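You operate a simulated robot arm through the tools that you are given. There is no shell and no other tool. Be economical: measure what you need, move in short steps, check, and stop when the job is done.

The job below is to be done with a simulated two-armed robot. You get a single attempt, and the scene is never put back.

## Task
Take the orange rag from the outfeed lane 3 and lay it out flat on the top of the green trolley.
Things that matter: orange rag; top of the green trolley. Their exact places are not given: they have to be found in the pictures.

The check looks at the end state, three seconds after you hand in, the way a careful person would. Anything else that was tipped, shoved, dropped, spilled or broken makes it a failure.

## Robot
Two 7-joint arms with two-finger grippers on one trunk, on a base that drives. Base frame: it is fixed to the floor where the robot stands at the start and does not move with it; the origin is under the middle of the robot, x ahead of it, y to its left, z up; the surface under the hand at the start is at about z = 1050. Lengths are in mm, angles in rad, forces in N, time in s.
The left shoulder is at the start at [60, 123, 1020], the right one opposite. With the tool pointing down near the work surface each hand reaches from about 320 to 780 mm from the robot's upright axis, wherever it stands, measured 20 degrees to its own side. Places, roughly: top of the green trolley [-400, 900, 800]. Payload 1.47 kg a hand.
The tool frame of a hand sits at the grasp point between the pads (the TCP): z along the fingers, y along the line on which they close. The tips reach 16 mm beyond it. Largest opening 87 mm; the body of the gripper starts 55 mm behind the TCP.
Orientation is that of the tool frame in the base frame, as [roll, pitch, yaw] about the fixed x, y, z axes, in that order (R = Rz(yaw) Ry(pitch) Rx(roll)). With the fingers straight down and closing along the base's y, the tool's x points along the base's -x, its y along +y and its z along -z.

## Interface
- The arms move only by the tool play_rows. It takes "left_deltas", "right_deltas" or both (then of equal length, played together; a hand with none holds still); each is a list of rows, each an object of numbers (a shift or turn left out is 0, a gripper value left out holds the last): "x", "y", "z": the shift along the tool's x, y, z in mm; "wx", "wy", "wz": the turn, a rotation vector about the tool's x, y, z in rad; "fingers": the opening, from 0 (shut) to 1 (fully open). In form: [{"x": .., "y": .., "z": .., "wx": .., "wy": .., "wz": .., "fingers": ..}, ...]. A call has 1 to 12 rows; each row is the pose to reach, as a shift and turn from the pose commanded when the call began, along the tool's axes at that moment. A row lasts 0.2 s, in which the tool goes at most 50 mm and 0.15 rad; a call with a longer step from one row to the next is refused whole, and so is a gripper value outside its range. A pose out of reach is approached as far as the arm can. The call stops where the force on the tool passes 40 N (or 10 N more than at its start, if that is more) or the arm is blocked; 0.2 s more then pass. The fingers move at their own pace (about 153 mm/s each) and stop on an object; they squeeze with about 28 N. The grip force told is the motor's: it shows also when the fingers shut on nothing. Time passes only in rows, and 0.2 s behind the last, so rows that repeat a pose let the fingers close. It gives the time, the measured TCP pose, the force on the tool (base axes), the opening and the grip force at its end, in the units of the frame above (readings bear some noise), with the torque about the TCP (base axes, N m) and any sound that the robot's microphone picked up.
- Cameras (640 x 400 px; columns grow to the right, rows downward): "scene" is now at [55.3, 70.5, 1583]; the picture's right is [0.83, -0.55, 0.00], its down [-0.37, -0.56, -0.74] and it looks along [0.41, 0.61, -0.68] (base axes); focal length 214 px, centre (320, 200). "left" rides on the left gripper at [73, -12, -90] in its tool frame; the picture's right is [0.16, 0.99, 0.00], its down [-0.72, 0.12, -0.68] and it looks along [-0.67, 0.11, 0.73] (tool axes); focal length 247 px, centre (320, 200). "right" rides on the right gripper at [73, 12, -90] in its tool frame; the picture's right is [-0.16, 0.99, 0.00], its down [-0.72, -0.12, -0.68] and it looks along [-0.67, -0.11, 0.73] (tool axes); focal length 247 px, centre (320, 200).
- get_image(camera): a new picture of that camera. No time passes.
- lift_body(by): slides the trunk up (or, below 0, down) by that many mm; the arms and the scene camera ride with it, the base frame stays. It gives what a move gives, with no picture.
- steer(legs): drives the robot by 1 to 6 legs, each [ahead, left, turn to the left] in mm, mm and rad, along the robot's own axes; the way and the turn of a leg run together, so that a leg with both is an arc; at most 1500 mm and 3.142 rad a leg. The arms and the cameras ride along, it lands a little off, and it stops where it bumps. It gives what a move gives.
- head_to(pan, tilt): turns the head with the scene camera to pan (to the left, within 2.094 rad either way) and tilt (down, from -0.506 to 1.204), counted from straight ahead of the robot. It gives what a move gives.
- pixel_to_xyz(camera, pixels): for up to 12 pixels [column, row] of the newest picture of that camera ("zoom" is the newest enlarged one), the place [x, y, z] in the base frame of the surface seen there, good to about 3 mm. No time passes.
- inspect(camera, box): a new picture of the part [left, top, right, bottom] of that camera's present view, enlarged. No time passes.
- sign_off(): hands the job in; it is judged then, once.

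Work in short steps. Measure before you move; look again where a grasp or a placing could have gone wrong, and mend it. You have 80 turns and 62 pictures in all, those below and enlarged ones among them. Open the grippers and draw the arms clear of the work before you hand the job in, unless the task says otherwise; then end with one line.

The tools are called as name(argument=value, ...) on one line, values as JSON. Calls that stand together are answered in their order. play_rows: Moves the arms, as the interface text tells. Its arguments: {"type":"object","properties":{"left_deltas":{"type":"array","items":{"type":"object","properties":{"x":{"type":"number"},"y":{"type":"number"},"z":{"type":"number"},"wx":{"type":"number"},"wy":{"type":"number"},"wz":{"type":"number"},"fingers":{"type":"number"}}}},"right_deltas":{"type":"array","items":{"type":"object","properties":{"x":{"type":"number"},"y":{"type":"number"},"z":{"type":"number"},"wx":{"type":"number"},"wy":{"type":"number"},"wz":{"type":"number"},"fingers":{"type":"number"}}}}},"required":[]} The other tools are called the same way: lift_body (by) slides the trunk up or down; steer (legs) drives the base; head_to (pan, tilt) turns the head that bears the scene camera; get_image (camera) takes a picture; pixel_to_xyz (camera, pixels) gives the place of the surface under pixels of a picture; inspect (camera, box) takes an enlarged picture of a part of a camera's view; sign_off () hands the job in.

At the start:

```text
clock: 0.0
left_tool_pos: [437.8, 468.8, 1184.3]
left_tool_rot: [-3.141, -0.001, 3.14]
left_wrist_force: [0.7, 0.2, -1.2]
left_wrist_torque: [0.01, -0.01, -0.04]
left_gripper_width: 87.0
left_grasp_force: 0.0
right_tool_pos: [389.2, 59.9, 1185.4]
right_tool_rot: [-3.141, 0.0, -3.141]
right_wrist_force: [0.0, -0.7, 0.0]
right_wrist_torque: [0.0, -0.01, 0.0]
right_gripper_width: 86.9
right_grasp_force: 0.1
trunk travel left (down, up): [-175.0, 55.0]
robot x, y, heading: [-0.0, -1.5, 0.001]
head pan, tilt: [0.984, 0.742]
```

scene: 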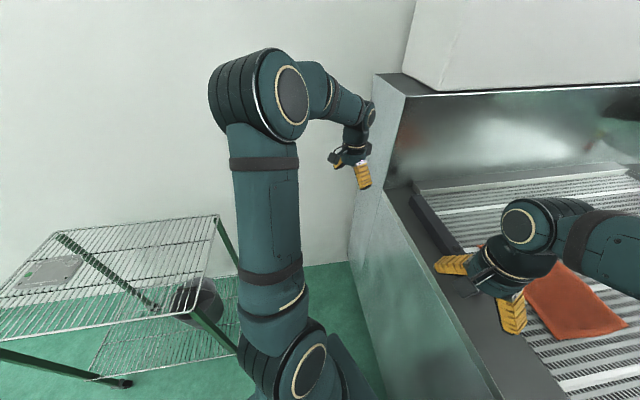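
right: 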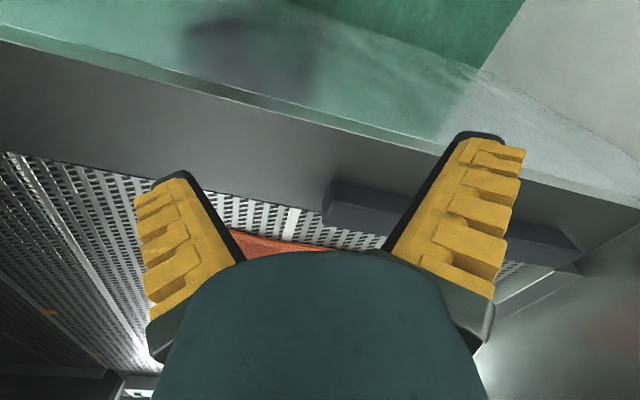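
left: 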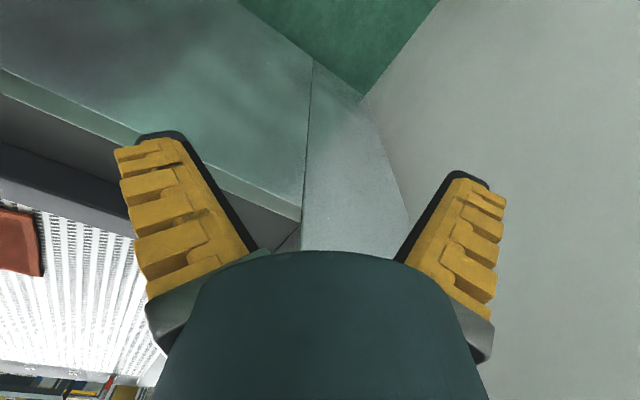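

The rag shows at about (570,305) in the scene picture, partly behind the right hand. I turn the head toward it for a full view.

head_to(pan=0.1, tilt=0.8)

get_image(camera="scene")

```text
clock: 1.2
left_tool_pos: [437.2, 468.9, 1184.4]
left_tool_rot: [-3.141, -0.001, 3.141]
left_wrist_force: [0.1, 0.9, -0.2]
left_wrist_torque: [0.01, 0.05, 0.01]
left_gripper_width: 87.1
left_grasp_force: 0.1
right_tool_pos: [387.7, 59.9, 1185.5]
right_tool_rot: [-3.14, 0.0, -3.14]
right_wrist_force: [-1.1, 0.5, -0.9]
right_wrist_torque: [0.0, -0.02, -0.03]
right_gripper_width: 86.8
right_grasp_force: 0.1
trunk travel left (down, up): [-175.0, 55.0]
robot x, y, heading: [2.5, 2.3, -0.001]
head pan, tilt: [0.099, 0.799]
```

```text
58 pictures are left
```

scene: 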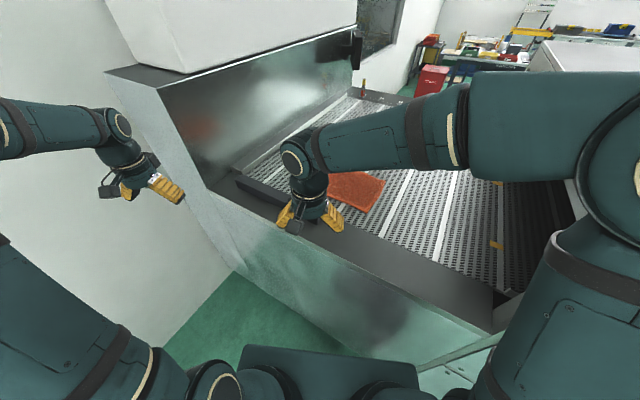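

The rag is at (355,190), half behind the right wrist. I measure the rag, the bed and the rim.

inspect(camera="scene", box=[220, 120, 460, 270])

pixel_to_xyz(camera="scene", pixels=[[384, 181], [368, 212], [345, 200], [330, 176], [355, 190], [400, 200], [245, 190], [400, 250], [490, 310], [215, 200], [275, 175], [350, 235]])

```text
2.67 times, centred on (340, 195) of scene
```

zoom: 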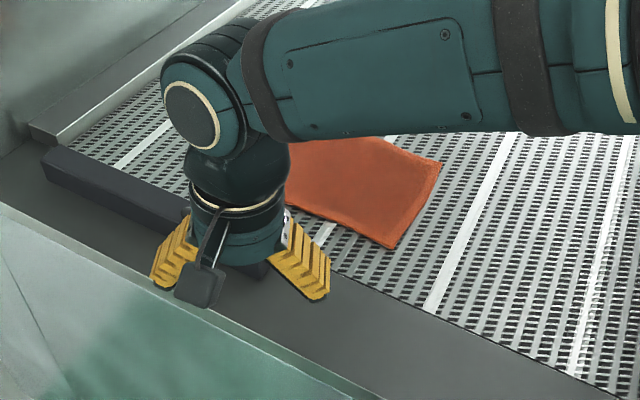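

```text
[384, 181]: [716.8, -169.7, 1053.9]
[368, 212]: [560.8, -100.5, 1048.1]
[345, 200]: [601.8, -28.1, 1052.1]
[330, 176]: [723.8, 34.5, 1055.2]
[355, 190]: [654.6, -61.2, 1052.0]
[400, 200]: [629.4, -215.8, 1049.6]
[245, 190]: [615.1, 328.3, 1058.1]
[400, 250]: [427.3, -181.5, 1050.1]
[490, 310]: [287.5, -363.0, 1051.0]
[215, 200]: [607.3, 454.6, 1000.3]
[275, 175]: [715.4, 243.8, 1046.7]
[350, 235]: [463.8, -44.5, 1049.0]
```

The rag lies nearly flat (z≈1052, bed ≈1048). I swing the right hand to the right and up so that the whole rag can be seen.

play_rows(right_deltas=[{"y": -45}, {"y": -90, "z": -10}, {"y": -135, "z": -20}, {"y": -180, "z": -30}, {"y": -225, "z": -40}, {"y": -270, "z": -40}])

inspect(camera="scene", box=[260, 120, 460, 245])

get_image(camera="right")

```text
clock: 2.6
left_tool_pos: [438.0, 467.0, 1184.4]
left_tool_rot: [-3.141, 0.0, -3.14]
left_wrist_force: [0.0, 0.1, -0.4]
left_wrist_torque: [0.04, 0.0, 0.02]
left_gripper_width: 87.0
left_grasp_force: 0.1
right_tool_pos: [389.8, -212.2, 1226.4]
right_tool_rot: [-3.141, 0.0, -3.14]
right_wrist_force: [0.3, 0.4, 0.6]
right_wrist_torque: [0.03, 0.01, -0.01]
right_gripper_width: 86.9
right_grasp_force: 0.1
trunk travel left (down, up): [-175.0, 55.0]
robot x, y, heading: [-1.8, 1.3, -0.005]
head pan, tilt: [0.099, 0.799]
```

```text
3.20 times, centred on (360, 182) of scene
```

zoom: 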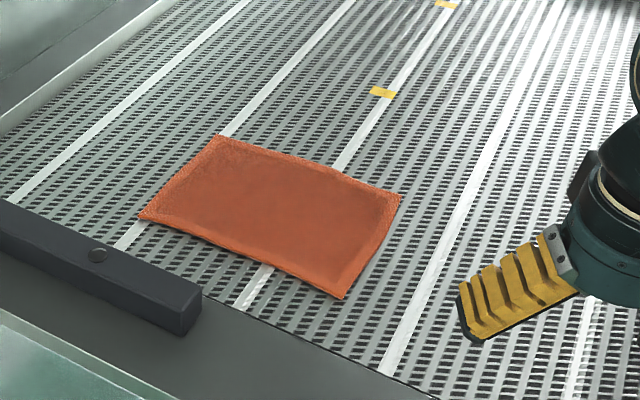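

```text
55 pictures are left
```

right: 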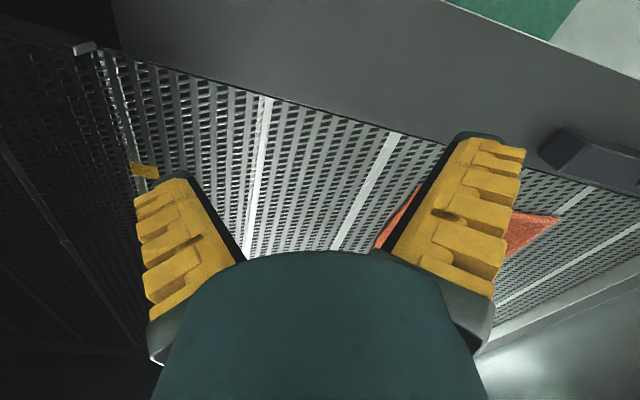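

Now the whole rag is visible in the zoom: corners about (218,137), (400,196), (345,298), (140,216). I measure them just inside, plus the bed nearby.

pixel_to_xyz(camera="zoom", pixels=[[219, 140], [397, 198], [344, 294], [144, 214], [270, 210], [245, 250], [375, 247], [360, 290], [243, 260], [310, 165], [180, 178], [150, 280]])

```text
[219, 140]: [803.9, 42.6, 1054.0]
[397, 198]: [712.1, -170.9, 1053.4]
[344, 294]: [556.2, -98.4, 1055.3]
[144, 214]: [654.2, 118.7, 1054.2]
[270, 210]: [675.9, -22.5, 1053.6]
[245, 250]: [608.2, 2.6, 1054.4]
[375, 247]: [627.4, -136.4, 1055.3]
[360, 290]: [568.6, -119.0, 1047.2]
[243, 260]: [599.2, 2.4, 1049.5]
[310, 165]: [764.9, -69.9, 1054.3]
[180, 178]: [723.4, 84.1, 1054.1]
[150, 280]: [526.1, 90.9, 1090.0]
```

The rag measures about 240 × 170 mm, with its near long edge from (654,119) to (556,-98). Before grasping I look at the trolley.

head_to(pan=1.75, tilt=0.75)

get_image(camera="scene")

```text
clock: 4.3
left_tool_pos: [438.0, 469.6, 1183.1]
left_tool_rot: [-3.141, 0.001, -3.141]
left_wrist_force: [0.7, -0.5, 0.0]
left_wrist_torque: [0.0, -0.01, -0.01]
left_gripper_width: 86.9
left_grasp_force: 0.2
right_tool_pos: [390.6, -209.6, 1226.6]
right_tool_rot: [3.14, 0.001, 3.141]
right_wrist_force: [-0.5, -0.1, 0.6]
right_wrist_torque: [-0.01, 0.0, 0.0]
right_gripper_width: 87.1
right_grasp_force: 0.1
trunk travel left (down, up): [-175.0, 55.0]
robot x, y, heading: [-0.9, 3.4, 0.002]
head pan, tilt: [1.751, 0.75]
```

```text
54 pictures are left
```

scene: 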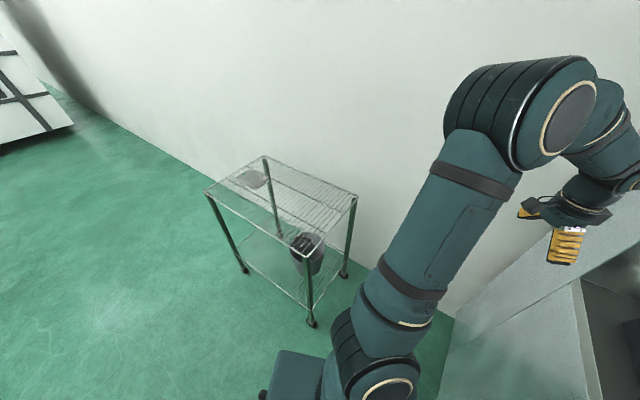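

The trolley top is at (283,197) with a small plate on its far-left part, at (252,180). I zoom in and measure.

inspect(camera="scene", box=[180, 140, 380, 265])

pixel_to_xyz(camera="scene", pixels=[[206, 191], [266, 158], [356, 197], [322, 235], [252, 180], [312, 328], [300, 205], [250, 300], [246, 270], [443, 370], [284, 202]])

```text
3.20 times, centred on (280, 202) of scene
```

zoom: 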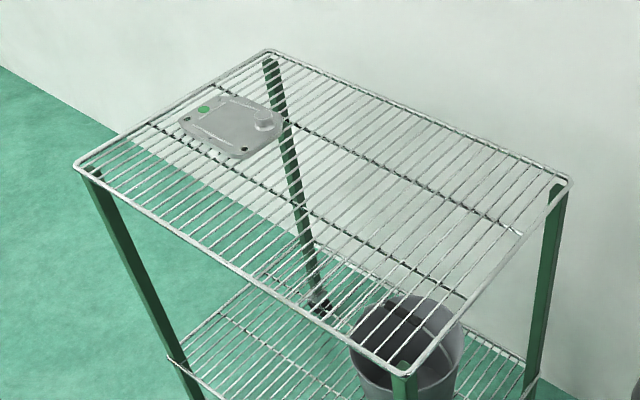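

```text
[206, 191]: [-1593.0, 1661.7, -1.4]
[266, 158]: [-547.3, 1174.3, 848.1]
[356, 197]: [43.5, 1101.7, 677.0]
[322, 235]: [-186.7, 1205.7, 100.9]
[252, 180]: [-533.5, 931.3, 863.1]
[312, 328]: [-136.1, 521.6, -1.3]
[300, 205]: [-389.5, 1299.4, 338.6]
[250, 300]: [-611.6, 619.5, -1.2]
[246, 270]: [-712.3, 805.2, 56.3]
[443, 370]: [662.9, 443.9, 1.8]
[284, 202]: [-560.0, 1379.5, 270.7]
```

I measure the wire rim and the plate in the zoom.

pixel_to_xyz(camera="zoom", pixels=[[268, 53], [76, 168], [405, 372], [567, 183], [181, 122], [240, 156], [284, 124], [232, 98], [265, 118], [240, 270], [520, 232], [180, 107]])

```text
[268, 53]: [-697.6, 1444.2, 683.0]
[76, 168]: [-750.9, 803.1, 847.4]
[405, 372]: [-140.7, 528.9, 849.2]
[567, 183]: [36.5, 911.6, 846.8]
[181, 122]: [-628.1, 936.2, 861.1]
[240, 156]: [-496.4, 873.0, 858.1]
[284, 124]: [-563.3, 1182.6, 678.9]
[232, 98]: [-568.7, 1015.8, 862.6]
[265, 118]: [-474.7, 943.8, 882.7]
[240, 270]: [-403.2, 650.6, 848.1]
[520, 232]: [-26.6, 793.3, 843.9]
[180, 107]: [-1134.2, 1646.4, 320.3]
```

Trolley top: z≈848, corners (-751,803), (-141,529), (36,912), (-547,1174); the plate covers the far-left part, so the right half is free. Everything is turned about 24° from my base frame, so I draw the left hand in, then square the robot to the lane (turn -0.42) and shift left.

play_rows(left_deltas=[{"y": -45, "z": -10}, {"y": -90, "z": -20}, {"y": -135, "z": -30}, {"y": -180, "z": -40}, {"y": -220, "z": -40}], right_deltas=[{"y": 20}, {"y": 40}, {"y": 60}, {"y": 80}, {"y": 100}])

steer(legs=[[0, 0, -0.42], [0, 200, 0]])

head_to(pan=0.1, tilt=0.9)

get_image(camera="scene")

```text
clock: 5.5
left_tool_pos: [435.6, 252.0, 1223.1]
left_tool_rot: [-3.141, 0.0, -3.139]
left_wrist_force: [1.0, -0.4, -0.1]
left_wrist_torque: [0.04, 0.01, 0.0]
left_gripper_width: 87.1
left_grasp_force: 0.2
right_tool_pos: [387.3, -109.8, 1224.1]
right_tool_rot: [3.14, -0.001, -3.142]
right_wrist_force: [-0.3, -1.0, 0.9]
right_wrist_torque: [0.03, 0.0, 0.0]
right_gripper_width: 87.1
right_grasp_force: 0.1
trunk travel left (down, up): [-175.0, 55.0]
robot x, y, heading: [-2.4, -1.9, -0.003]
head pan, tilt: [1.751, 0.75]
```

```text
clock: 9.1
left_tool_pos: [581.1, 232.2, 1222.1]
left_tool_rot: [-3.141, 0.0, 2.721]
left_wrist_force: [-0.4, -0.2, -0.3]
left_wrist_torque: [-0.04, -0.04, 0.04]
left_gripper_width: 87.2
left_grasp_force: 0.1
right_tool_pos: [389.5, -80.0, 1225.3]
right_tool_rot: [-3.141, 0.002, 2.719]
right_wrist_force: [-0.9, -0.4, -0.9]
right_wrist_torque: [-0.04, -0.01, 0.01]
right_gripper_width: 87.0
right_grasp_force: 0.1
trunk travel left (down, up): [-175.0, 55.0]
robot x, y, heading: [83.5, 179.1, -0.423]
head pan, tilt: [1.751, 0.75]
```

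```text
clock: 10.8
left_tool_pos: [580.2, 231.6, 1223.7]
left_tool_rot: [-3.141, 0.002, 2.722]
left_wrist_force: [1.0, 0.1, -0.5]
left_wrist_torque: [0.04, 0.01, 0.0]
left_gripper_width: 86.8
left_grasp_force: 0.1
right_tool_pos: [388.9, -80.1, 1223.2]
right_tool_rot: [-3.141, 0.001, 2.721]
right_wrist_force: [0.3, -0.5, -0.7]
right_wrist_torque: [0.0, -0.02, 0.0]
right_gripper_width: 86.7
right_grasp_force: 0.0
trunk travel left (down, up): [-175.0, 55.0]
robot x, y, heading: [79.4, 180.4, -0.421]
head pan, tilt: [0.099, 0.901]
```

```text
52 pictures are left
```

scene: 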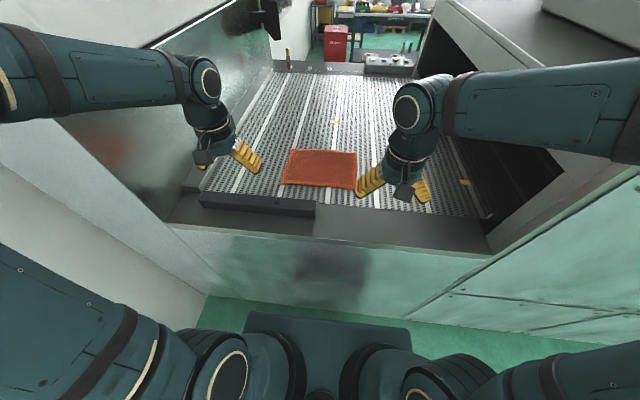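

Now the rag is square ahead at (320,168). I zoom and re-measure its corners.

inspect(camera="scene", box=[240, 125, 400, 225])

pixel_to_xyz(camera="zoom", pixels=[[204, 103], [462, 112], [464, 248], [168, 238], [310, 243], [300, 225], [190, 225], [440, 235], [315, 110], [310, 257], [165, 225], [468, 180]])

```text
4.00 times, centred on (320, 175) of scene
```

zoom: 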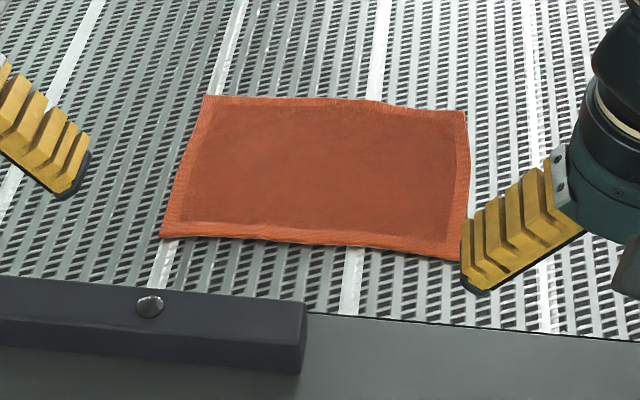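

```text
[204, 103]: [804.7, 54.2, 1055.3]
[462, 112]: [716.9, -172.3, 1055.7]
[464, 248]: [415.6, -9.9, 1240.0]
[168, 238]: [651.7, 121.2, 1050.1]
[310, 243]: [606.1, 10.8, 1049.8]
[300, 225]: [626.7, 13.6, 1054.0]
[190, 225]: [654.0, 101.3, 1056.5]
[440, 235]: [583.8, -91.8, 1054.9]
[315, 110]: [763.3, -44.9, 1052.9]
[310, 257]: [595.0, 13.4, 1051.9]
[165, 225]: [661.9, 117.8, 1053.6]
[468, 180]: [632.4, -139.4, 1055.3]
```

Near edge is at 546 mm ahead of the robot, from 179 left to -60. I bring both hands over points 15 mm inside the near edge (149 and -30 left), 40 mm above, with the fingers narrowed to about 36 mm.

play_rows(left_deltas=[{"x": -21, "y": -17, "z": 10, "fingers": 0.42}, {"x": -42, "y": -34, "z": 25}, {"x": -63, "y": -51, "z": 40}, {"x": -84, "y": -68, "z": 60}, {"x": -105, "y": -85, "z": 85}, {"x": -126, "y": -101, "z": 113}], right_deltas=[{"x": -29, "y": 14, "z": 10, "fingers": 0.42}, {"x": -58, "y": 28, "z": 25}, {"x": -87, "y": 42, "z": 40}, {"x": -116, "y": 56, "z": 60}, {"x": -145, "y": 70, "z": 85}, {"x": -174, "y": 82, "z": 114}])

inspect(camera="scene", box=[240, 125, 400, 225])

get_image(camera="left")

get_image(camera="right")

```text
clock: 12.2
left_tool_pos: [655.6, 89.2, 1111.6]
left_tool_rot: [3.141, -0.002, 2.721]
left_wrist_force: [1.0, -0.8, 0.1]
left_wrist_torque: [0.02, 0.01, 0.01]
left_gripper_width: 42.4
left_grasp_force: 4.0
right_tool_pos: [584.3, -79.2, 1107.7]
right_tool_rot: [3.14, -0.001, 2.721]
right_wrist_force: [0.6, 0.3, 0.0]
right_wrist_torque: [-0.03, 0.04, 0.03]
right_gripper_width: 42.5
right_grasp_force: 4.2
trunk travel left (down, up): [-175.0, 55.0]
robot x, y, heading: [81.1, 176.9, -0.418]
head pan, tilt: [0.099, 0.901]
```

```text
4.00 times, centred on (320, 175) of scene
```

zoom: 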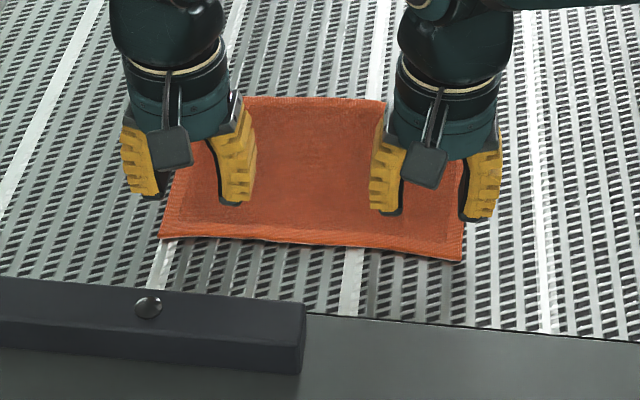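

```text
49 pictures are left
```

left: 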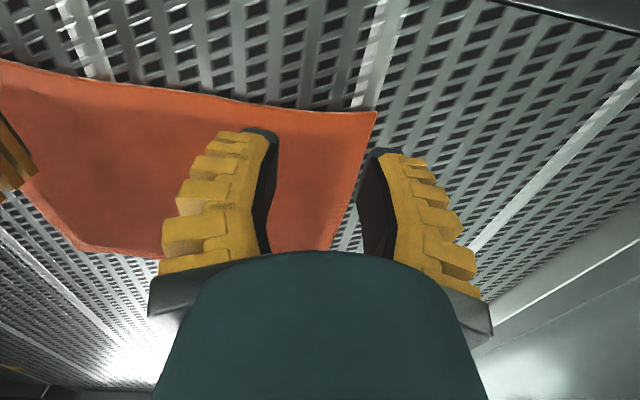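

```text
48 pictures are left
```

right: 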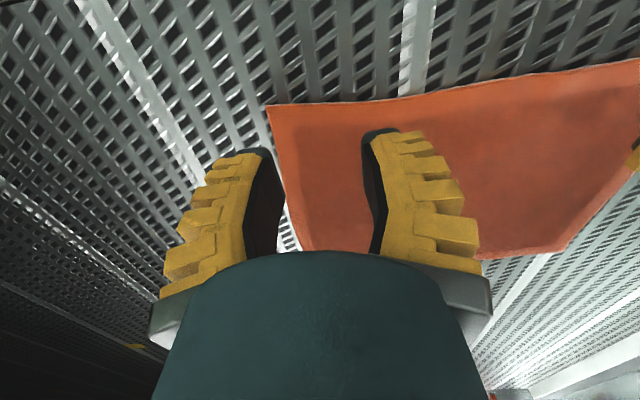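

The outer fingers would land right on the side edges, so I move both hands 17 mm inwards and go down until the tips touch the cloth (TCP ≈ 1069).

play_rows(left_deltas=[{"y": -17, "z": 10}, {"y": -17, "z": 25}, {"y": -17, "z": 35}, {"y": -17, "z": 40}, {"y": -17, "z": 43}], right_deltas=[{"y": 17, "z": 8}, {"y": 17, "z": 22}, {"y": 17, "z": 32}, {"y": 17, "z": 37}, {"y": 17, "z": 40}])

inspect(camera="scene", box=[240, 125, 400, 225])

```text
clock: 13.4
left_tool_pos: [645.7, 71.8, 1068.2]
left_tool_rot: [-3.14, 0.001, 2.722]
left_wrist_force: [0.3, 0.1, 7.4]
left_wrist_torque: [0.01, 0.02, -0.03]
left_gripper_width: 38.2
left_grasp_force: 7.8
right_tool_pos: [587.1, -61.8, 1069.7]
right_tool_rot: [3.141, 0.0, 2.72]
right_wrist_force: [-0.3, 0.9, 0.5]
right_wrist_torque: [0.01, 0.0, 0.01]
right_gripper_width: 37.4
right_grasp_force: 7.1
trunk travel left (down, up): [-175.0, 55.0]
robot x, y, heading: [78.1, 178.1, -0.419]
head pan, tilt: [0.099, 0.901]
```

```text
4.00 times, centred on (320, 175) of scene
```

zoom: 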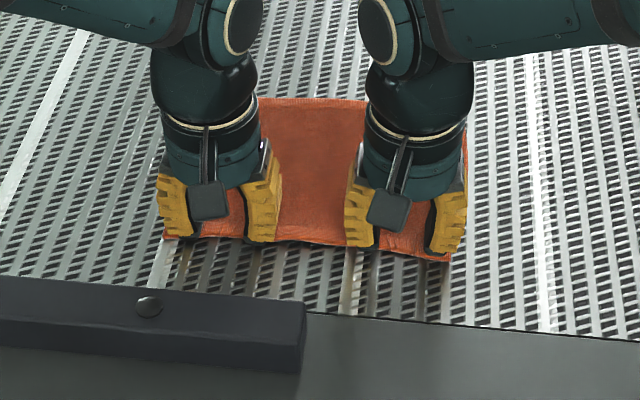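

The left tips press with 7 N and the right ones just touch. I lower the right by 2 mm and close both.

play_rows(left_deltas=[{"z": 0}, {"fingers": 0.2}, {"fingers": 0.0}, {"fingers": 0.0}, {"fingers": 0.0}], right_deltas=[{"z": 2.5}, {"z": 2.5, "fingers": 0.2}, {"z": 2.5, "fingers": 0.0}, {"z": 2.5, "fingers": 0.0}, {"z": 2.5, "fingers": 0.0}])

inspect(camera="scene", box=[240, 125, 400, 225])

```text
clock: 14.6
left_tool_pos: [644.8, 72.1, 1067.4]
left_tool_rot: [-3.141, -0.001, 2.722]
left_wrist_force: [-0.1, -1.0, 6.0]
left_wrist_torque: [0.02, -0.03, -0.05]
left_gripper_width: 0.0
left_grasp_force: 28.0
right_tool_pos: [587.4, -61.3, 1067.7]
right_tool_rot: [3.141, 0.001, 2.72]
right_wrist_force: [0.8, 2.8, 4.5]
right_wrist_torque: [-0.02, -0.03, 0.03]
right_gripper_width: 0.3
right_grasp_force: 27.9
trunk travel left (down, up): [-175.0, 55.0]
robot x, y, heading: [81.4, 176.4, -0.421]
head pan, tilt: [0.099, 0.901]
```

```text
4.00 times, centred on (320, 175) of scene
```

zoom: 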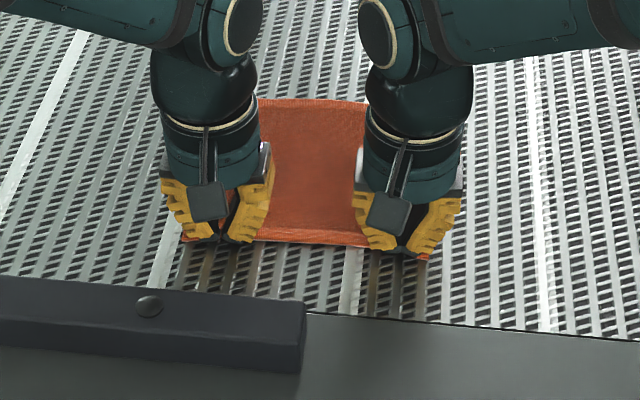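

The corners were drawn in, though the widths read about 0. I lift 60 mm to see whether the cloth comes along.

play_rows(left_deltas=[{"z": -15}, {"z": -30}, {"z": -45}, {"z": -60}], right_deltas=[{"z": -15}, {"z": -30}, {"z": -45}, {"z": -60}])

inspect(camera="scene", box=[240, 125, 400, 225])

get_image(camera="left")

get_image(camera="right")

```text
clock: 15.6
left_tool_pos: [648.2, 70.7, 1127.1]
left_tool_rot: [-3.141, 0.0, 2.721]
left_wrist_force: [-0.1, 0.2, -0.5]
left_wrist_torque: [0.01, -0.01, 0.0]
left_gripper_width: 0.1
left_grasp_force: 27.9
right_tool_pos: [586.0, -59.7, 1128.8]
right_tool_rot: [-3.141, -0.001, 2.721]
right_wrist_force: [0.8, 0.4, -0.1]
right_wrist_torque: [0.0, -0.01, 0.01]
right_gripper_width: 0.0
right_grasp_force: 28.0
trunk travel left (down, up): [-175.0, 55.0]
robot x, y, heading: [80.0, 179.8, -0.42]
head pan, tilt: [0.099, 0.901]
```

```text
4.00 times, centred on (320, 175) of scene
```

zoom: 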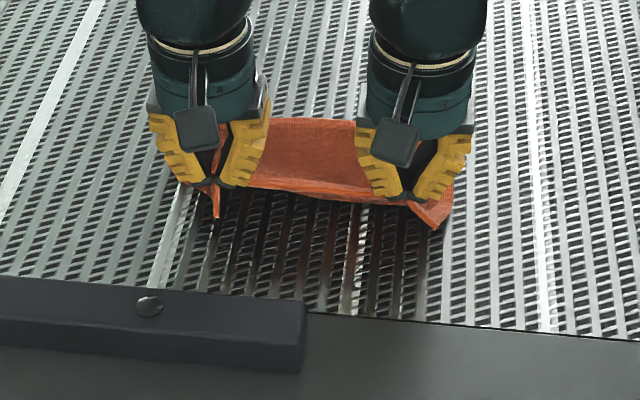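

```text
44 pictures are left
```

left: 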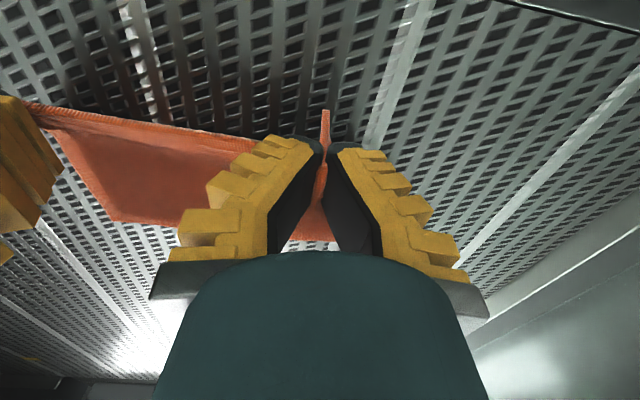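

```text
43 pictures are left
```

right: 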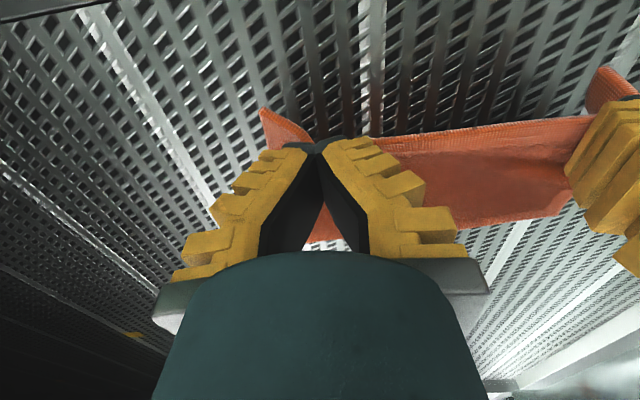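

Both hands hold the cloth at the tips. I lift 160 mm more, then check.

play_rows(left_deltas=[{"z": -25}, {"z": -50}, {"z": -75}, {"z": -100}, {"z": -130}, {"z": -160}, {"z": -160}], right_deltas=[{"z": -25}, {"z": -50}, {"z": -75}, {"z": -100}, {"z": -130}, {"z": -160}, {"z": -160}])

get_image(camera="scene")

```text
clock: 17.2
left_tool_pos: [648.6, 73.7, 1285.9]
left_tool_rot: [3.141, 0.002, 2.722]
left_wrist_force: [0.2, 0.1, -0.9]
left_wrist_torque: [-0.04, 0.04, 0.01]
left_gripper_width: 0.2
left_grasp_force: 27.9
right_tool_pos: [590.7, -60.1, 1287.9]
right_tool_rot: [-3.141, 0.001, 2.722]
right_wrist_force: [1.8, 0.3, -0.2]
right_wrist_torque: [-0.01, 0.0, 0.01]
right_gripper_width: 0.0
right_grasp_force: 27.4
trunk travel left (down, up): [-175.0, 55.0]
robot x, y, heading: [81.1, 182.2, -0.419]
head pan, tilt: [0.099, 0.901]
```

```text
42 pictures are left
```

scene: 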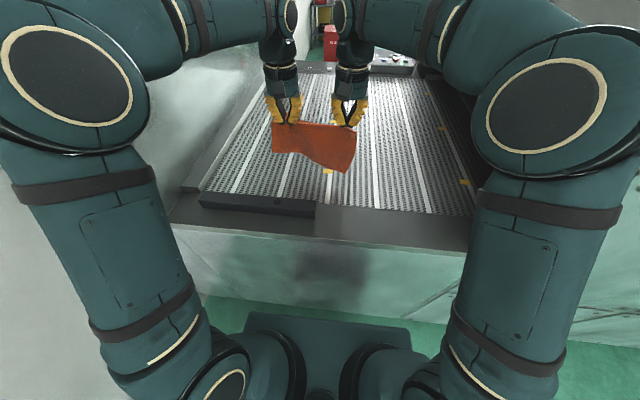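

The cloth hangs well, with its bottom at about z 1100, clear of the bar. I drive diagonally back-right first, then look behind-left before continuing.

steer(legs=[[-250, -213, 0]])

head_to(pan=2.09, tilt=0.6)

get_image(camera="scene")

head_to(pan=-2.09, tilt=0.6)

get_image(camera="scene")

```text
clock: 19.6
left_tool_pos: [335.1, -16.2, 1287.0]
left_tool_rot: [3.141, 0.001, 2.72]
left_wrist_force: [-0.3, -1.4, -0.4]
left_wrist_torque: [0.01, 0.02, -0.02]
left_gripper_width: 0.1
left_grasp_force: 28.0
right_tool_pos: [276.6, -150.6, 1288.7]
right_tool_rot: [3.141, 0.001, 2.72]
right_wrist_force: [0.7, 0.6, 0.7]
right_wrist_torque: [0.03, -0.03, 0.0]
right_gripper_width: 0.0
right_grasp_force: 27.5
trunk travel left (down, up): [-175.0, 55.0]
robot x, y, heading: [-229.8, 87.9, -0.422]
head pan, tilt: [0.099, 0.901]
```

```text
clock: 21.6
left_tool_pos: [336.8, -15.8, 1286.1]
left_tool_rot: [3.141, 0.001, 2.72]
left_wrist_force: [1.0, -0.8, 0.0]
left_wrist_torque: [0.0, 0.02, -0.02]
left_gripper_width: 0.0
left_grasp_force: 27.7
right_tool_pos: [276.9, -150.5, 1288.7]
right_tool_rot: [3.141, 0.002, 2.72]
right_wrist_force: [-0.1, 0.1, -0.5]
right_wrist_torque: [0.05, 0.0, -0.01]
right_gripper_width: 0.0
right_grasp_force: 27.8
trunk travel left (down, up): [-175.0, 55.0]
robot x, y, heading: [-233.4, 91.4, -0.419]
head pan, tilt: [2.089, 0.6]
```

```text
41 pictures are left
```

scene: 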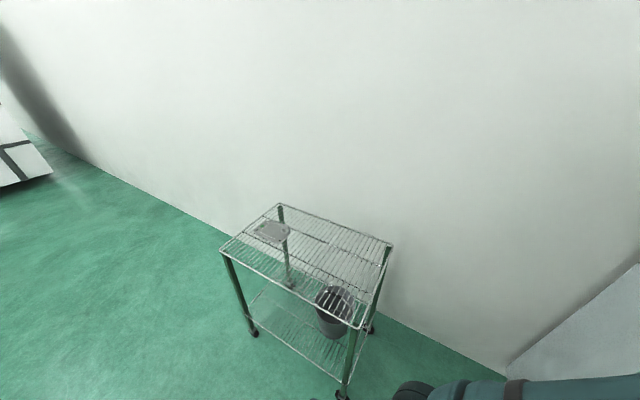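

```text
clock: 25.0
left_tool_pos: [334.8, -16.5, 1286.4]
left_tool_rot: [-3.141, 0.001, 2.719]
left_wrist_force: [-1.4, -0.7, -0.3]
left_wrist_torque: [-0.01, 0.0, 0.0]
left_gripper_width: 0.0
left_grasp_force: 27.7
right_tool_pos: [276.7, -151.5, 1288.4]
right_tool_rot: [3.141, -0.001, 2.72]
right_wrist_force: [0.8, 0.8, -0.1]
right_wrist_torque: [-0.03, -0.01, -0.06]
right_gripper_width: 0.2
right_grasp_force: 27.4
trunk travel left (down, up): [-175.0, 55.0]
robot x, y, heading: [-231.7, 91.3, -0.423]
head pan, tilt: [-2.089, 0.6]
```

```text
40 pictures are left
```

scene: 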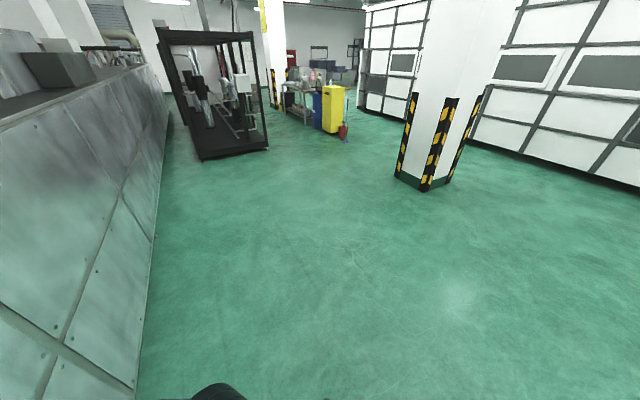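

The floor behind is clear. I back up 246 mm and turn left 1.571 to face the trolley's long side.

steer(legs=[[-246, 0, 0], [0, 0, 1.571]])

head_to(pan=0.0, tilt=0.95)

get_image(camera="scene")

```text
clock: 30.6
left_tool_pos: [-345.4, 757.8, 1285.8]
left_tool_rot: [-3.14, -0.001, -1.994]
left_wrist_force: [0.0, -0.1, -0.1]
left_wrist_torque: [-0.01, 0.0, -0.05]
left_gripper_width: 0.0
left_grasp_force: 27.4
right_tool_pos: [-210.1, 697.9, 1288.9]
right_tool_rot: [-3.141, 0.0, -1.992]
right_wrist_force: [0.3, 0.0, -0.4]
right_wrist_torque: [0.02, 0.01, -0.01]
right_gripper_width: 0.0
right_grasp_force: 28.5
trunk travel left (down, up): [-175.0, 55.0]
robot x, y, heading: [-448.1, 188.9, 1.15]
head pan, tilt: [-2.089, 0.6]
```

```text
clock: 32.6
left_tool_pos: [-344.3, 756.7, 1286.2]
left_tool_rot: [-3.141, 0.0, -1.991]
left_wrist_force: [0.3, 0.7, 0.6]
left_wrist_torque: [0.03, 0.0, -0.04]
left_gripper_width: 0.2
left_grasp_force: 28.3
right_tool_pos: [-209.9, 698.2, 1287.7]
right_tool_rot: [-3.139, -0.002, -1.994]
right_wrist_force: [-0.3, 0.7, 0.3]
right_wrist_torque: [0.02, -0.01, 0.01]
right_gripper_width: 0.2
right_grasp_force: 28.0
trunk travel left (down, up): [-175.0, 55.0]
robot x, y, heading: [-451.6, 189.5, 1.145]
head pan, tilt: [0.0, 0.949]
```

```text
39 pictures are left
```

scene: 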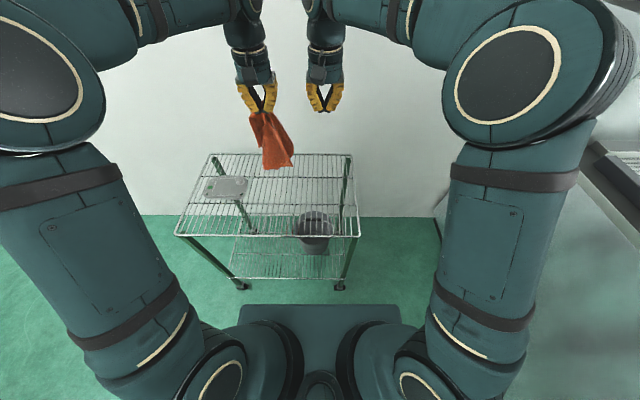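

The right hand lost its corner; the cloth hangs from the left hand at (272,145). I look closer.

inspect(camera="scene", box=[190, 60, 390, 185])

get_image(camera="left")

get_image(camera="right")

```text
3.20 times, centred on (290, 122) of scene
```

zoom: 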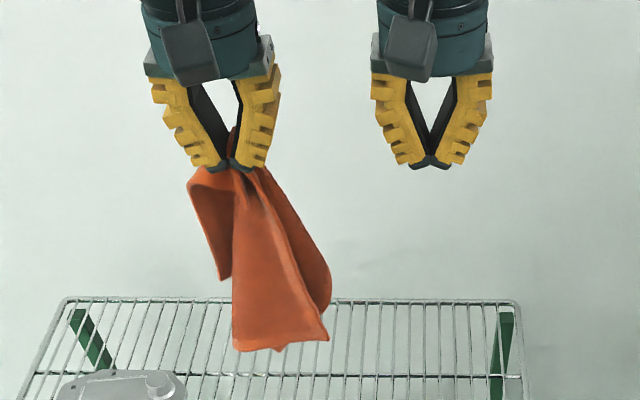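

```text
37 pictures are left
```

left: 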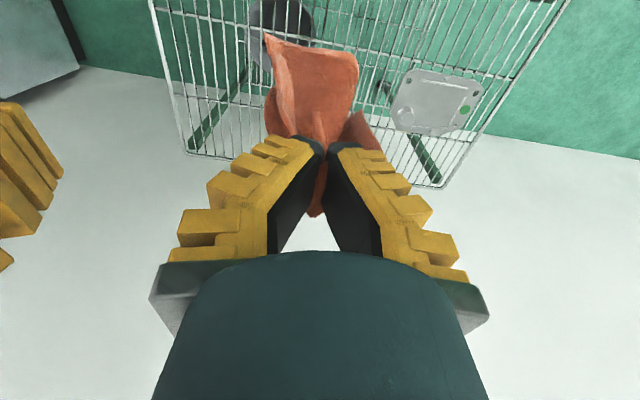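

```text
36 pictures are left
```

right: 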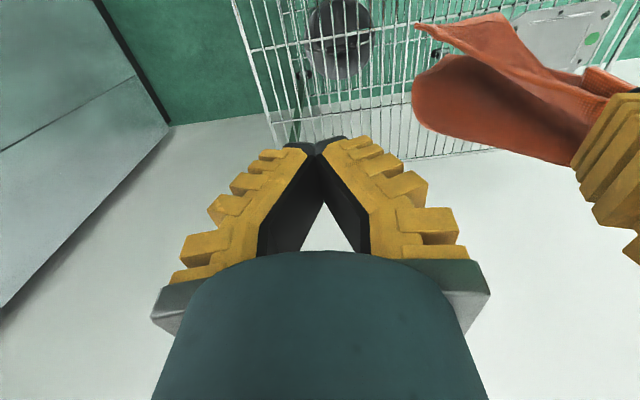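

The left grip is deep and sound. I measure the hanging cloth's outline to see where the free right corner is.

pixel_to_xyz(camera="zoom", pixels=[[325, 337], [328, 295], [278, 345], [237, 345], [224, 275], [195, 185], [260, 250], [300, 260], [255, 185], [310, 310], [242, 200], [270, 320]])

inspect(camera="right", box=[380, 0, 640, 200])

inspect(camera="scene", box=[230, 100, 310, 175])

```text
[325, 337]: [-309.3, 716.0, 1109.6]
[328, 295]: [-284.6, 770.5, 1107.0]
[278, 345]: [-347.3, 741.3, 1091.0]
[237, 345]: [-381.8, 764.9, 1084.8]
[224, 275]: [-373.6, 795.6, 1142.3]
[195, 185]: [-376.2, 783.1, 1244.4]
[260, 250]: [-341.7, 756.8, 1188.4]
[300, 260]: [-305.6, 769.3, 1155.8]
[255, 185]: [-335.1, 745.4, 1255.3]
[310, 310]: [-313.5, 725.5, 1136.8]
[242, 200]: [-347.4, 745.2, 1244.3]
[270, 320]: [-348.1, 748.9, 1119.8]
```

```text
2.00 times, centred on (510, 100) of right
```

zoom: 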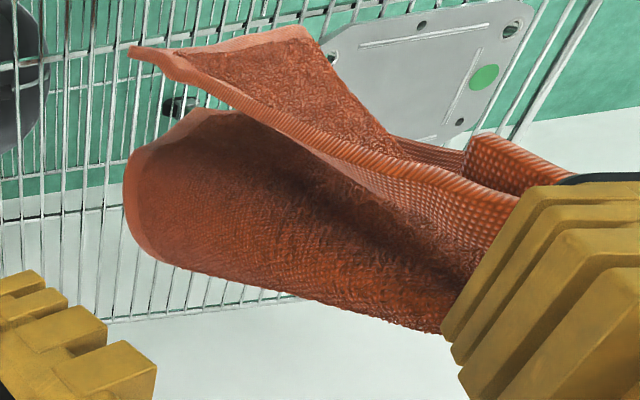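

```text
5.33 times, centred on (270, 138) of scene
```

zoom: 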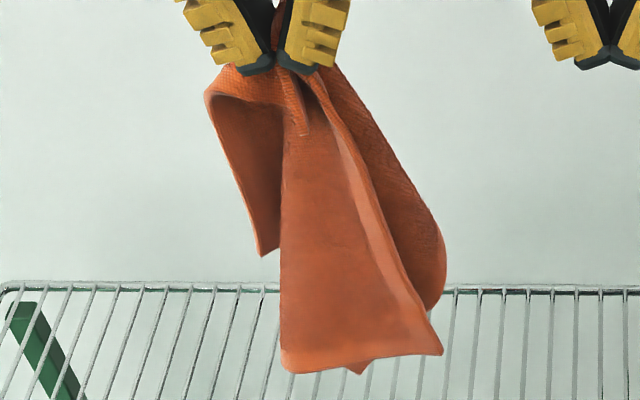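

The nearest bottom tip at (-309,716,1110) is the free right-near corner; its panel hangs roughly facing the robot. I will regrasp it in the air: first I move the right hand 60 mm away and yaw it 90° so that it closes fore-and-aft.

play_rows(right_deltas=[{"y": -20, "wz": 0.143}, {"y": -40, "wz": 0.286, "fingers": 0.3}, {"y": -60, "wz": 0.428}, {"y": -70, "wz": 0.571}, {"y": -70, "wz": 0.714}, {"y": -70, "wz": 0.857}, {"y": -70, "wz": 1.0}, {"y": -70, "wz": 1.143}, {"y": -70, "wz": 1.286}, {"y": -70, "wz": 1.428}, {"y": -70, "wz": 1.571}])

```text
clock: 35.0
left_tool_pos: [-345.5, 757.4, 1286.0]
left_tool_rot: [-3.141, 0.002, -1.993]
left_wrist_force: [-0.8, -0.3, -0.4]
left_wrist_torque: [-0.03, 0.01, 0.0]
left_gripper_width: 0.3
left_grasp_force: 27.7
right_tool_pos: [-145.9, 668.7, 1287.4]
right_tool_rot: [3.141, 0.001, 2.717]
right_wrist_force: [-0.4, 0.2, 0.0]
right_wrist_torque: [0.0, 0.01, 0.0]
right_gripper_width: 32.2
right_grasp_force: 4.6
trunk travel left (down, up): [-175.0, 55.0]
robot x, y, heading: [-447.2, 188.6, 1.147]
head pan, tilt: [0.0, 0.949]
```

Yaw is done. Now I tilt the right hand 60° so its fingers point left-down, and bring it to a point right of the corner.

play_rows(right_deltas=[{"wy": 0.14, "z": 10}, {"wy": 0.28, "z": 20}, {"wy": 0.42, "z": 30, "fingers": 0.6}, {"wy": 0.56, "z": 45}, {"wy": 0.7, "z": 60, "y": -10}, {"wy": 0.84, "z": 80, "y": -20}, {"wy": 0.98, "z": 100, "y": -22, "x": 20}, {"wy": 1.05, "z": 112, "y": -22, "x": 50}, {"wy": 1.05, "z": 112, "y": -22, "x": 70}])

inspect(camera="scene", box=[230, 70, 390, 170])

get_image(camera="right")

```text
clock: 37.0
left_tool_pos: [-345.3, 757.4, 1287.9]
left_tool_rot: [-3.141, 0.001, -1.992]
left_wrist_force: [-0.3, 0.1, -0.9]
left_wrist_torque: [-0.01, 0.02, -0.05]
left_gripper_width: 0.0
left_grasp_force: 27.9
right_tool_pos: [-218.3, 677.2, 1174.2]
right_tool_rot: [-3.141, -1.05, 2.719]
right_wrist_force: [-0.2, 1.2, -0.3]
right_wrist_torque: [0.02, 0.03, -0.01]
right_gripper_width: 57.4
right_grasp_force: 3.8
trunk travel left (down, up): [-175.0, 55.0]
robot x, y, heading: [-451.4, 188.0, 1.147]
head pan, tilt: [0.0, 0.949]
```

```text
4.00 times, centred on (310, 120) of scene
```

zoom: 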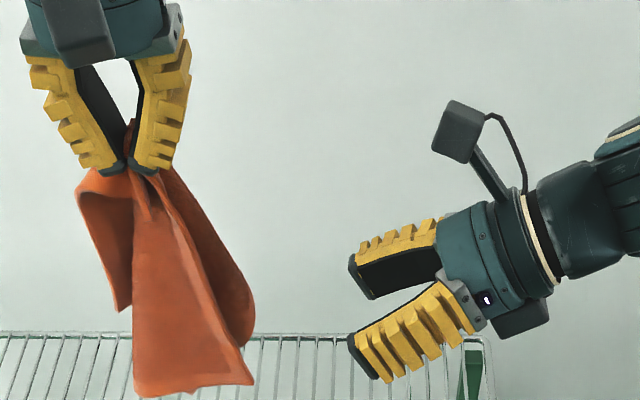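

```text
32 pictures are left
```

right: 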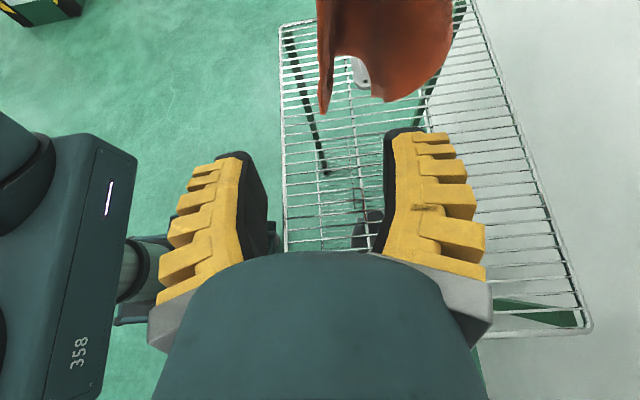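

The right camera shows the front panel edge-on at (325,80), between the fingers, and the rear flap to its right. I advance along the fingers, shifted 11 mm nearer to the robot so only the front panel is caught.

play_rows(right_deltas=[{"y": -11, "x": 3, "z": 20}, {"y": -11, "x": 5, "z": 45}, {"y": -11, "x": 7, "z": 70}, {"y": -11, "x": 7, "z": 95}, {"y": -11, "x": 7, "z": 115}, {"y": -11, "x": 7, "z": 130}])

inspect(camera="scene", box=[230, 90, 350, 180])

get_image(camera="right")

```text
clock: 38.4
left_tool_pos: [-344.3, 757.8, 1287.6]
left_tool_rot: [-3.141, 0.0, -1.992]
left_wrist_force: [-0.5, -0.5, 0.1]
left_wrist_torque: [-0.03, -0.01, -0.05]
left_gripper_width: 0.0
left_grasp_force: 28.3
right_tool_pos: [-331.5, 715.0, 1118.7]
right_tool_rot: [-3.141, -1.05, 2.716]
right_wrist_force: [-0.3, 0.2, 0.0]
right_wrist_torque: [-0.02, 0.02, 0.04]
right_gripper_width: 57.4
right_grasp_force: 3.4
trunk travel left (down, up): [-175.0, 55.0]
robot x, y, heading: [-450.5, 186.4, 1.146]
head pan, tilt: [0.0, 0.949]
```

```text
4.44 times, centred on (290, 135) of scene
```

zoom: 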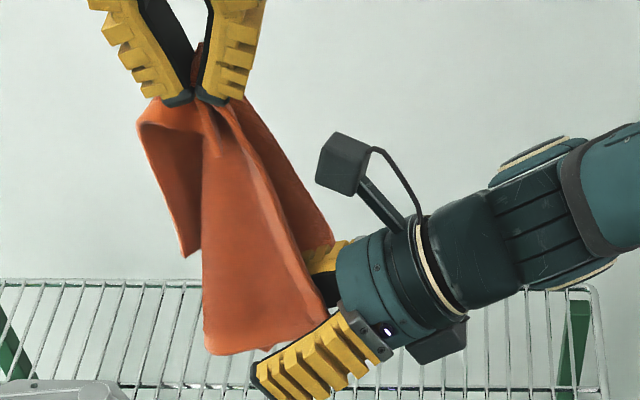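

```text
30 pictures are left
```

right: 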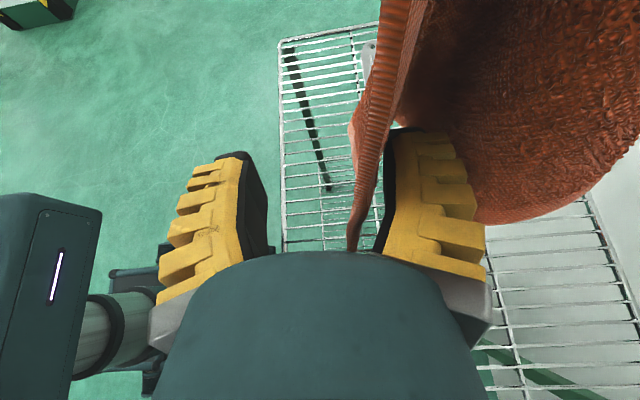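

The front panel is between the fingers, and the rear flap is outside them. I back off 8 mm so the grip is nearer the corner and close.

play_rows(right_deltas=[{"z": -8, "y": 6}, {"z": -8, "y": 6, "fingers": 0.3}, {"z": -8, "y": 6, "fingers": 0.0}, {"z": -8, "y": 6, "fingers": 0.0}, {"z": -8, "y": 6, "fingers": 0.0}])

inspect(camera="scene", box=[230, 90, 350, 180])

get_image(camera="right")

```text
clock: 39.6
left_tool_pos: [-345.8, 757.7, 1286.1]
left_tool_rot: [-3.141, 0.0, -1.991]
left_wrist_force: [-0.4, 0.4, -0.3]
left_wrist_torque: [-0.01, -0.01, -0.06]
left_gripper_width: 0.3
left_grasp_force: 27.6
right_tool_pos: [-321.1, 717.3, 1122.5]
right_tool_rot: [3.141, -1.05, 2.719]
right_wrist_force: [-0.3, -0.6, 0.4]
right_wrist_torque: [-0.02, 0.02, 0.02]
right_gripper_width: 0.0
right_grasp_force: 25.4
trunk travel left (down, up): [-175.0, 55.0]
robot x, y, heading: [-448.8, 191.0, 1.149]
head pan, tilt: [0.0, 0.949]
```

```text
4.44 times, centred on (290, 135) of scene
```

zoom: 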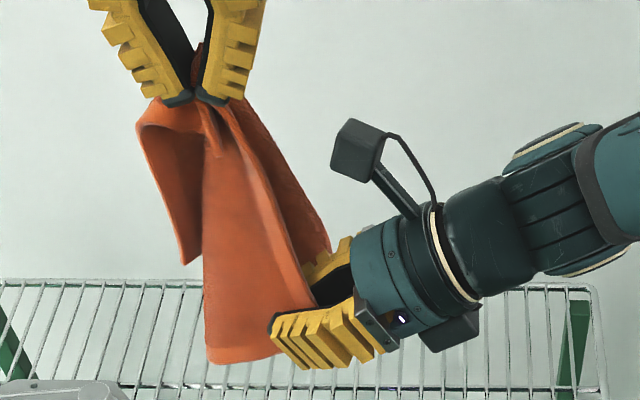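

```text
28 pictures are left
```

right: 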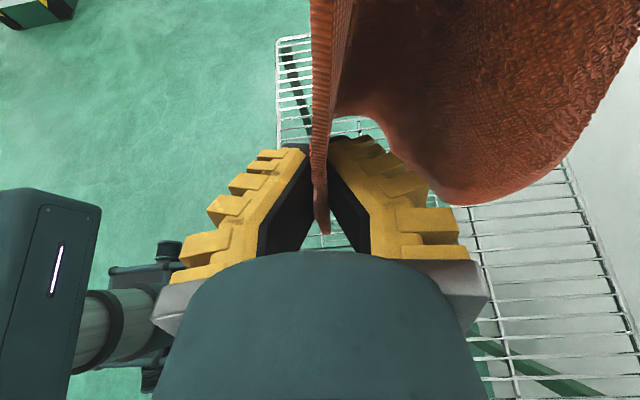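

The corner is pinched well inside the pads. I raise the right hand to the left hand's height and spread it gently to the right, keeping the hem slack.

play_rows(right_deltas=[{"x": 9, "y": 3, "z": -20}, {"x": 19, "y": 6, "z": -41}, {"x": 28, "y": 10, "z": -62}, {"x": 38, "y": 13, "z": -82}, {"x": 47, "y": 16, "z": -103}, {"x": 57, "y": 20, "z": -123}, {"x": 66, "y": 23, "z": -144}, {"x": 74, "y": 26, "z": -161}, {"x": 74, "y": 26, "z": -161}])

get_image(camera="scene")

```text
clock: 41.6
left_tool_pos: [-344.9, 758.5, 1286.8]
left_tool_rot: [-3.141, 0.0, -1.99]
left_wrist_force: [0.9, -0.3, 0.3]
left_wrist_torque: [-0.03, -0.05, -0.08]
left_gripper_width: 0.0
left_grasp_force: 28.0
right_tool_pos: [-214.7, 700.0, 1268.2]
right_tool_rot: [3.141, -1.05, 2.719]
right_wrist_force: [0.3, -0.4, -1.5]
right_wrist_torque: [-0.01, 0.01, 0.0]
right_gripper_width: 0.0
right_grasp_force: 29.9
trunk travel left (down, up): [-175.0, 55.0]
robot x, y, heading: [-452.4, 188.5, 1.152]
head pan, tilt: [0.0, 0.949]
```

```text
27 pictures are left
```

scene: 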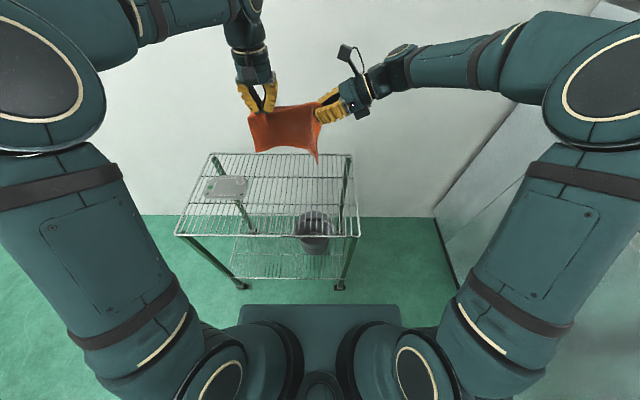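

Both corners are held at the same height again and the cloth hangs spread. I lower the trunk 175 mm, then move both hands 140 mm forward over the trolley.

lift_body(by=-175)

play_rows(left_deltas=[{"x": -20}, {"x": -40}, {"x": -60}, {"x": -80}, {"x": -100}, {"x": -120}, {"x": -138}, {"x": -138}], right_deltas=[{"y": 20}, {"y": 40}, {"y": 60}, {"y": 80}, {"y": 100}, {"y": 120}, {"y": 138}, {"y": 138}])

get_image(camera="scene")

```text
clock: 43.5
left_tool_pos: [-345.0, 756.6, 1113.0]
left_tool_rot: [3.141, -0.001, -1.993]
left_wrist_force: [1.1, 0.6, -0.5]
left_wrist_torque: [-0.02, -0.03, -0.05]
left_gripper_width: 0.0
left_grasp_force: 28.5
right_tool_pos: [-215.9, 701.0, 1092.9]
right_tool_rot: [3.141, -1.051, 2.719]
right_wrist_force: [0.1, 0.5, 0.3]
right_wrist_torque: [0.01, -0.01, -0.01]
right_gripper_width: 0.0
right_grasp_force: 29.6
trunk travel left (down, up): [0.0, 230.0]
robot x, y, heading: [-449.6, 190.1, 1.15]
head pan, tilt: [0.0, 0.949]
```

```text
clock: 45.4
left_tool_pos: [-290.0, 878.0, 1111.9]
left_tool_rot: [-3.14, -0.001, -1.994]
left_wrist_force: [0.8, -0.1, -0.9]
left_wrist_torque: [0.01, 0.01, -0.05]
left_gripper_width: 0.1
left_grasp_force: 28.1
left hand out of reach, approached as far as the arm can: row 7, 8
right_tool_pos: [-157.9, 824.8, 1092.6]
right_tool_rot: [3.14, -1.05, 2.723]
right_wrist_force: [0.2, -0.3, 0.5]
right_wrist_torque: [0.01, 0.0, -0.05]
right_gripper_width: 0.2
right_grasp_force: 30.0
trunk travel left (down, up): [0.0, 230.0]
robot x, y, heading: [-450.4, 190.4, 1.148]
head pan, tilt: [0.0, 0.949]
```

```text
26 pictures are left
```

scene: 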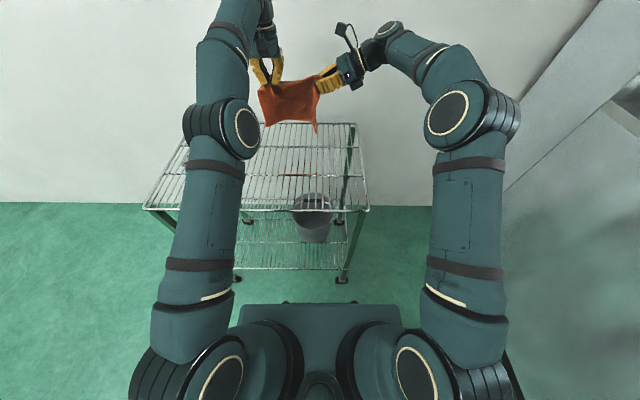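

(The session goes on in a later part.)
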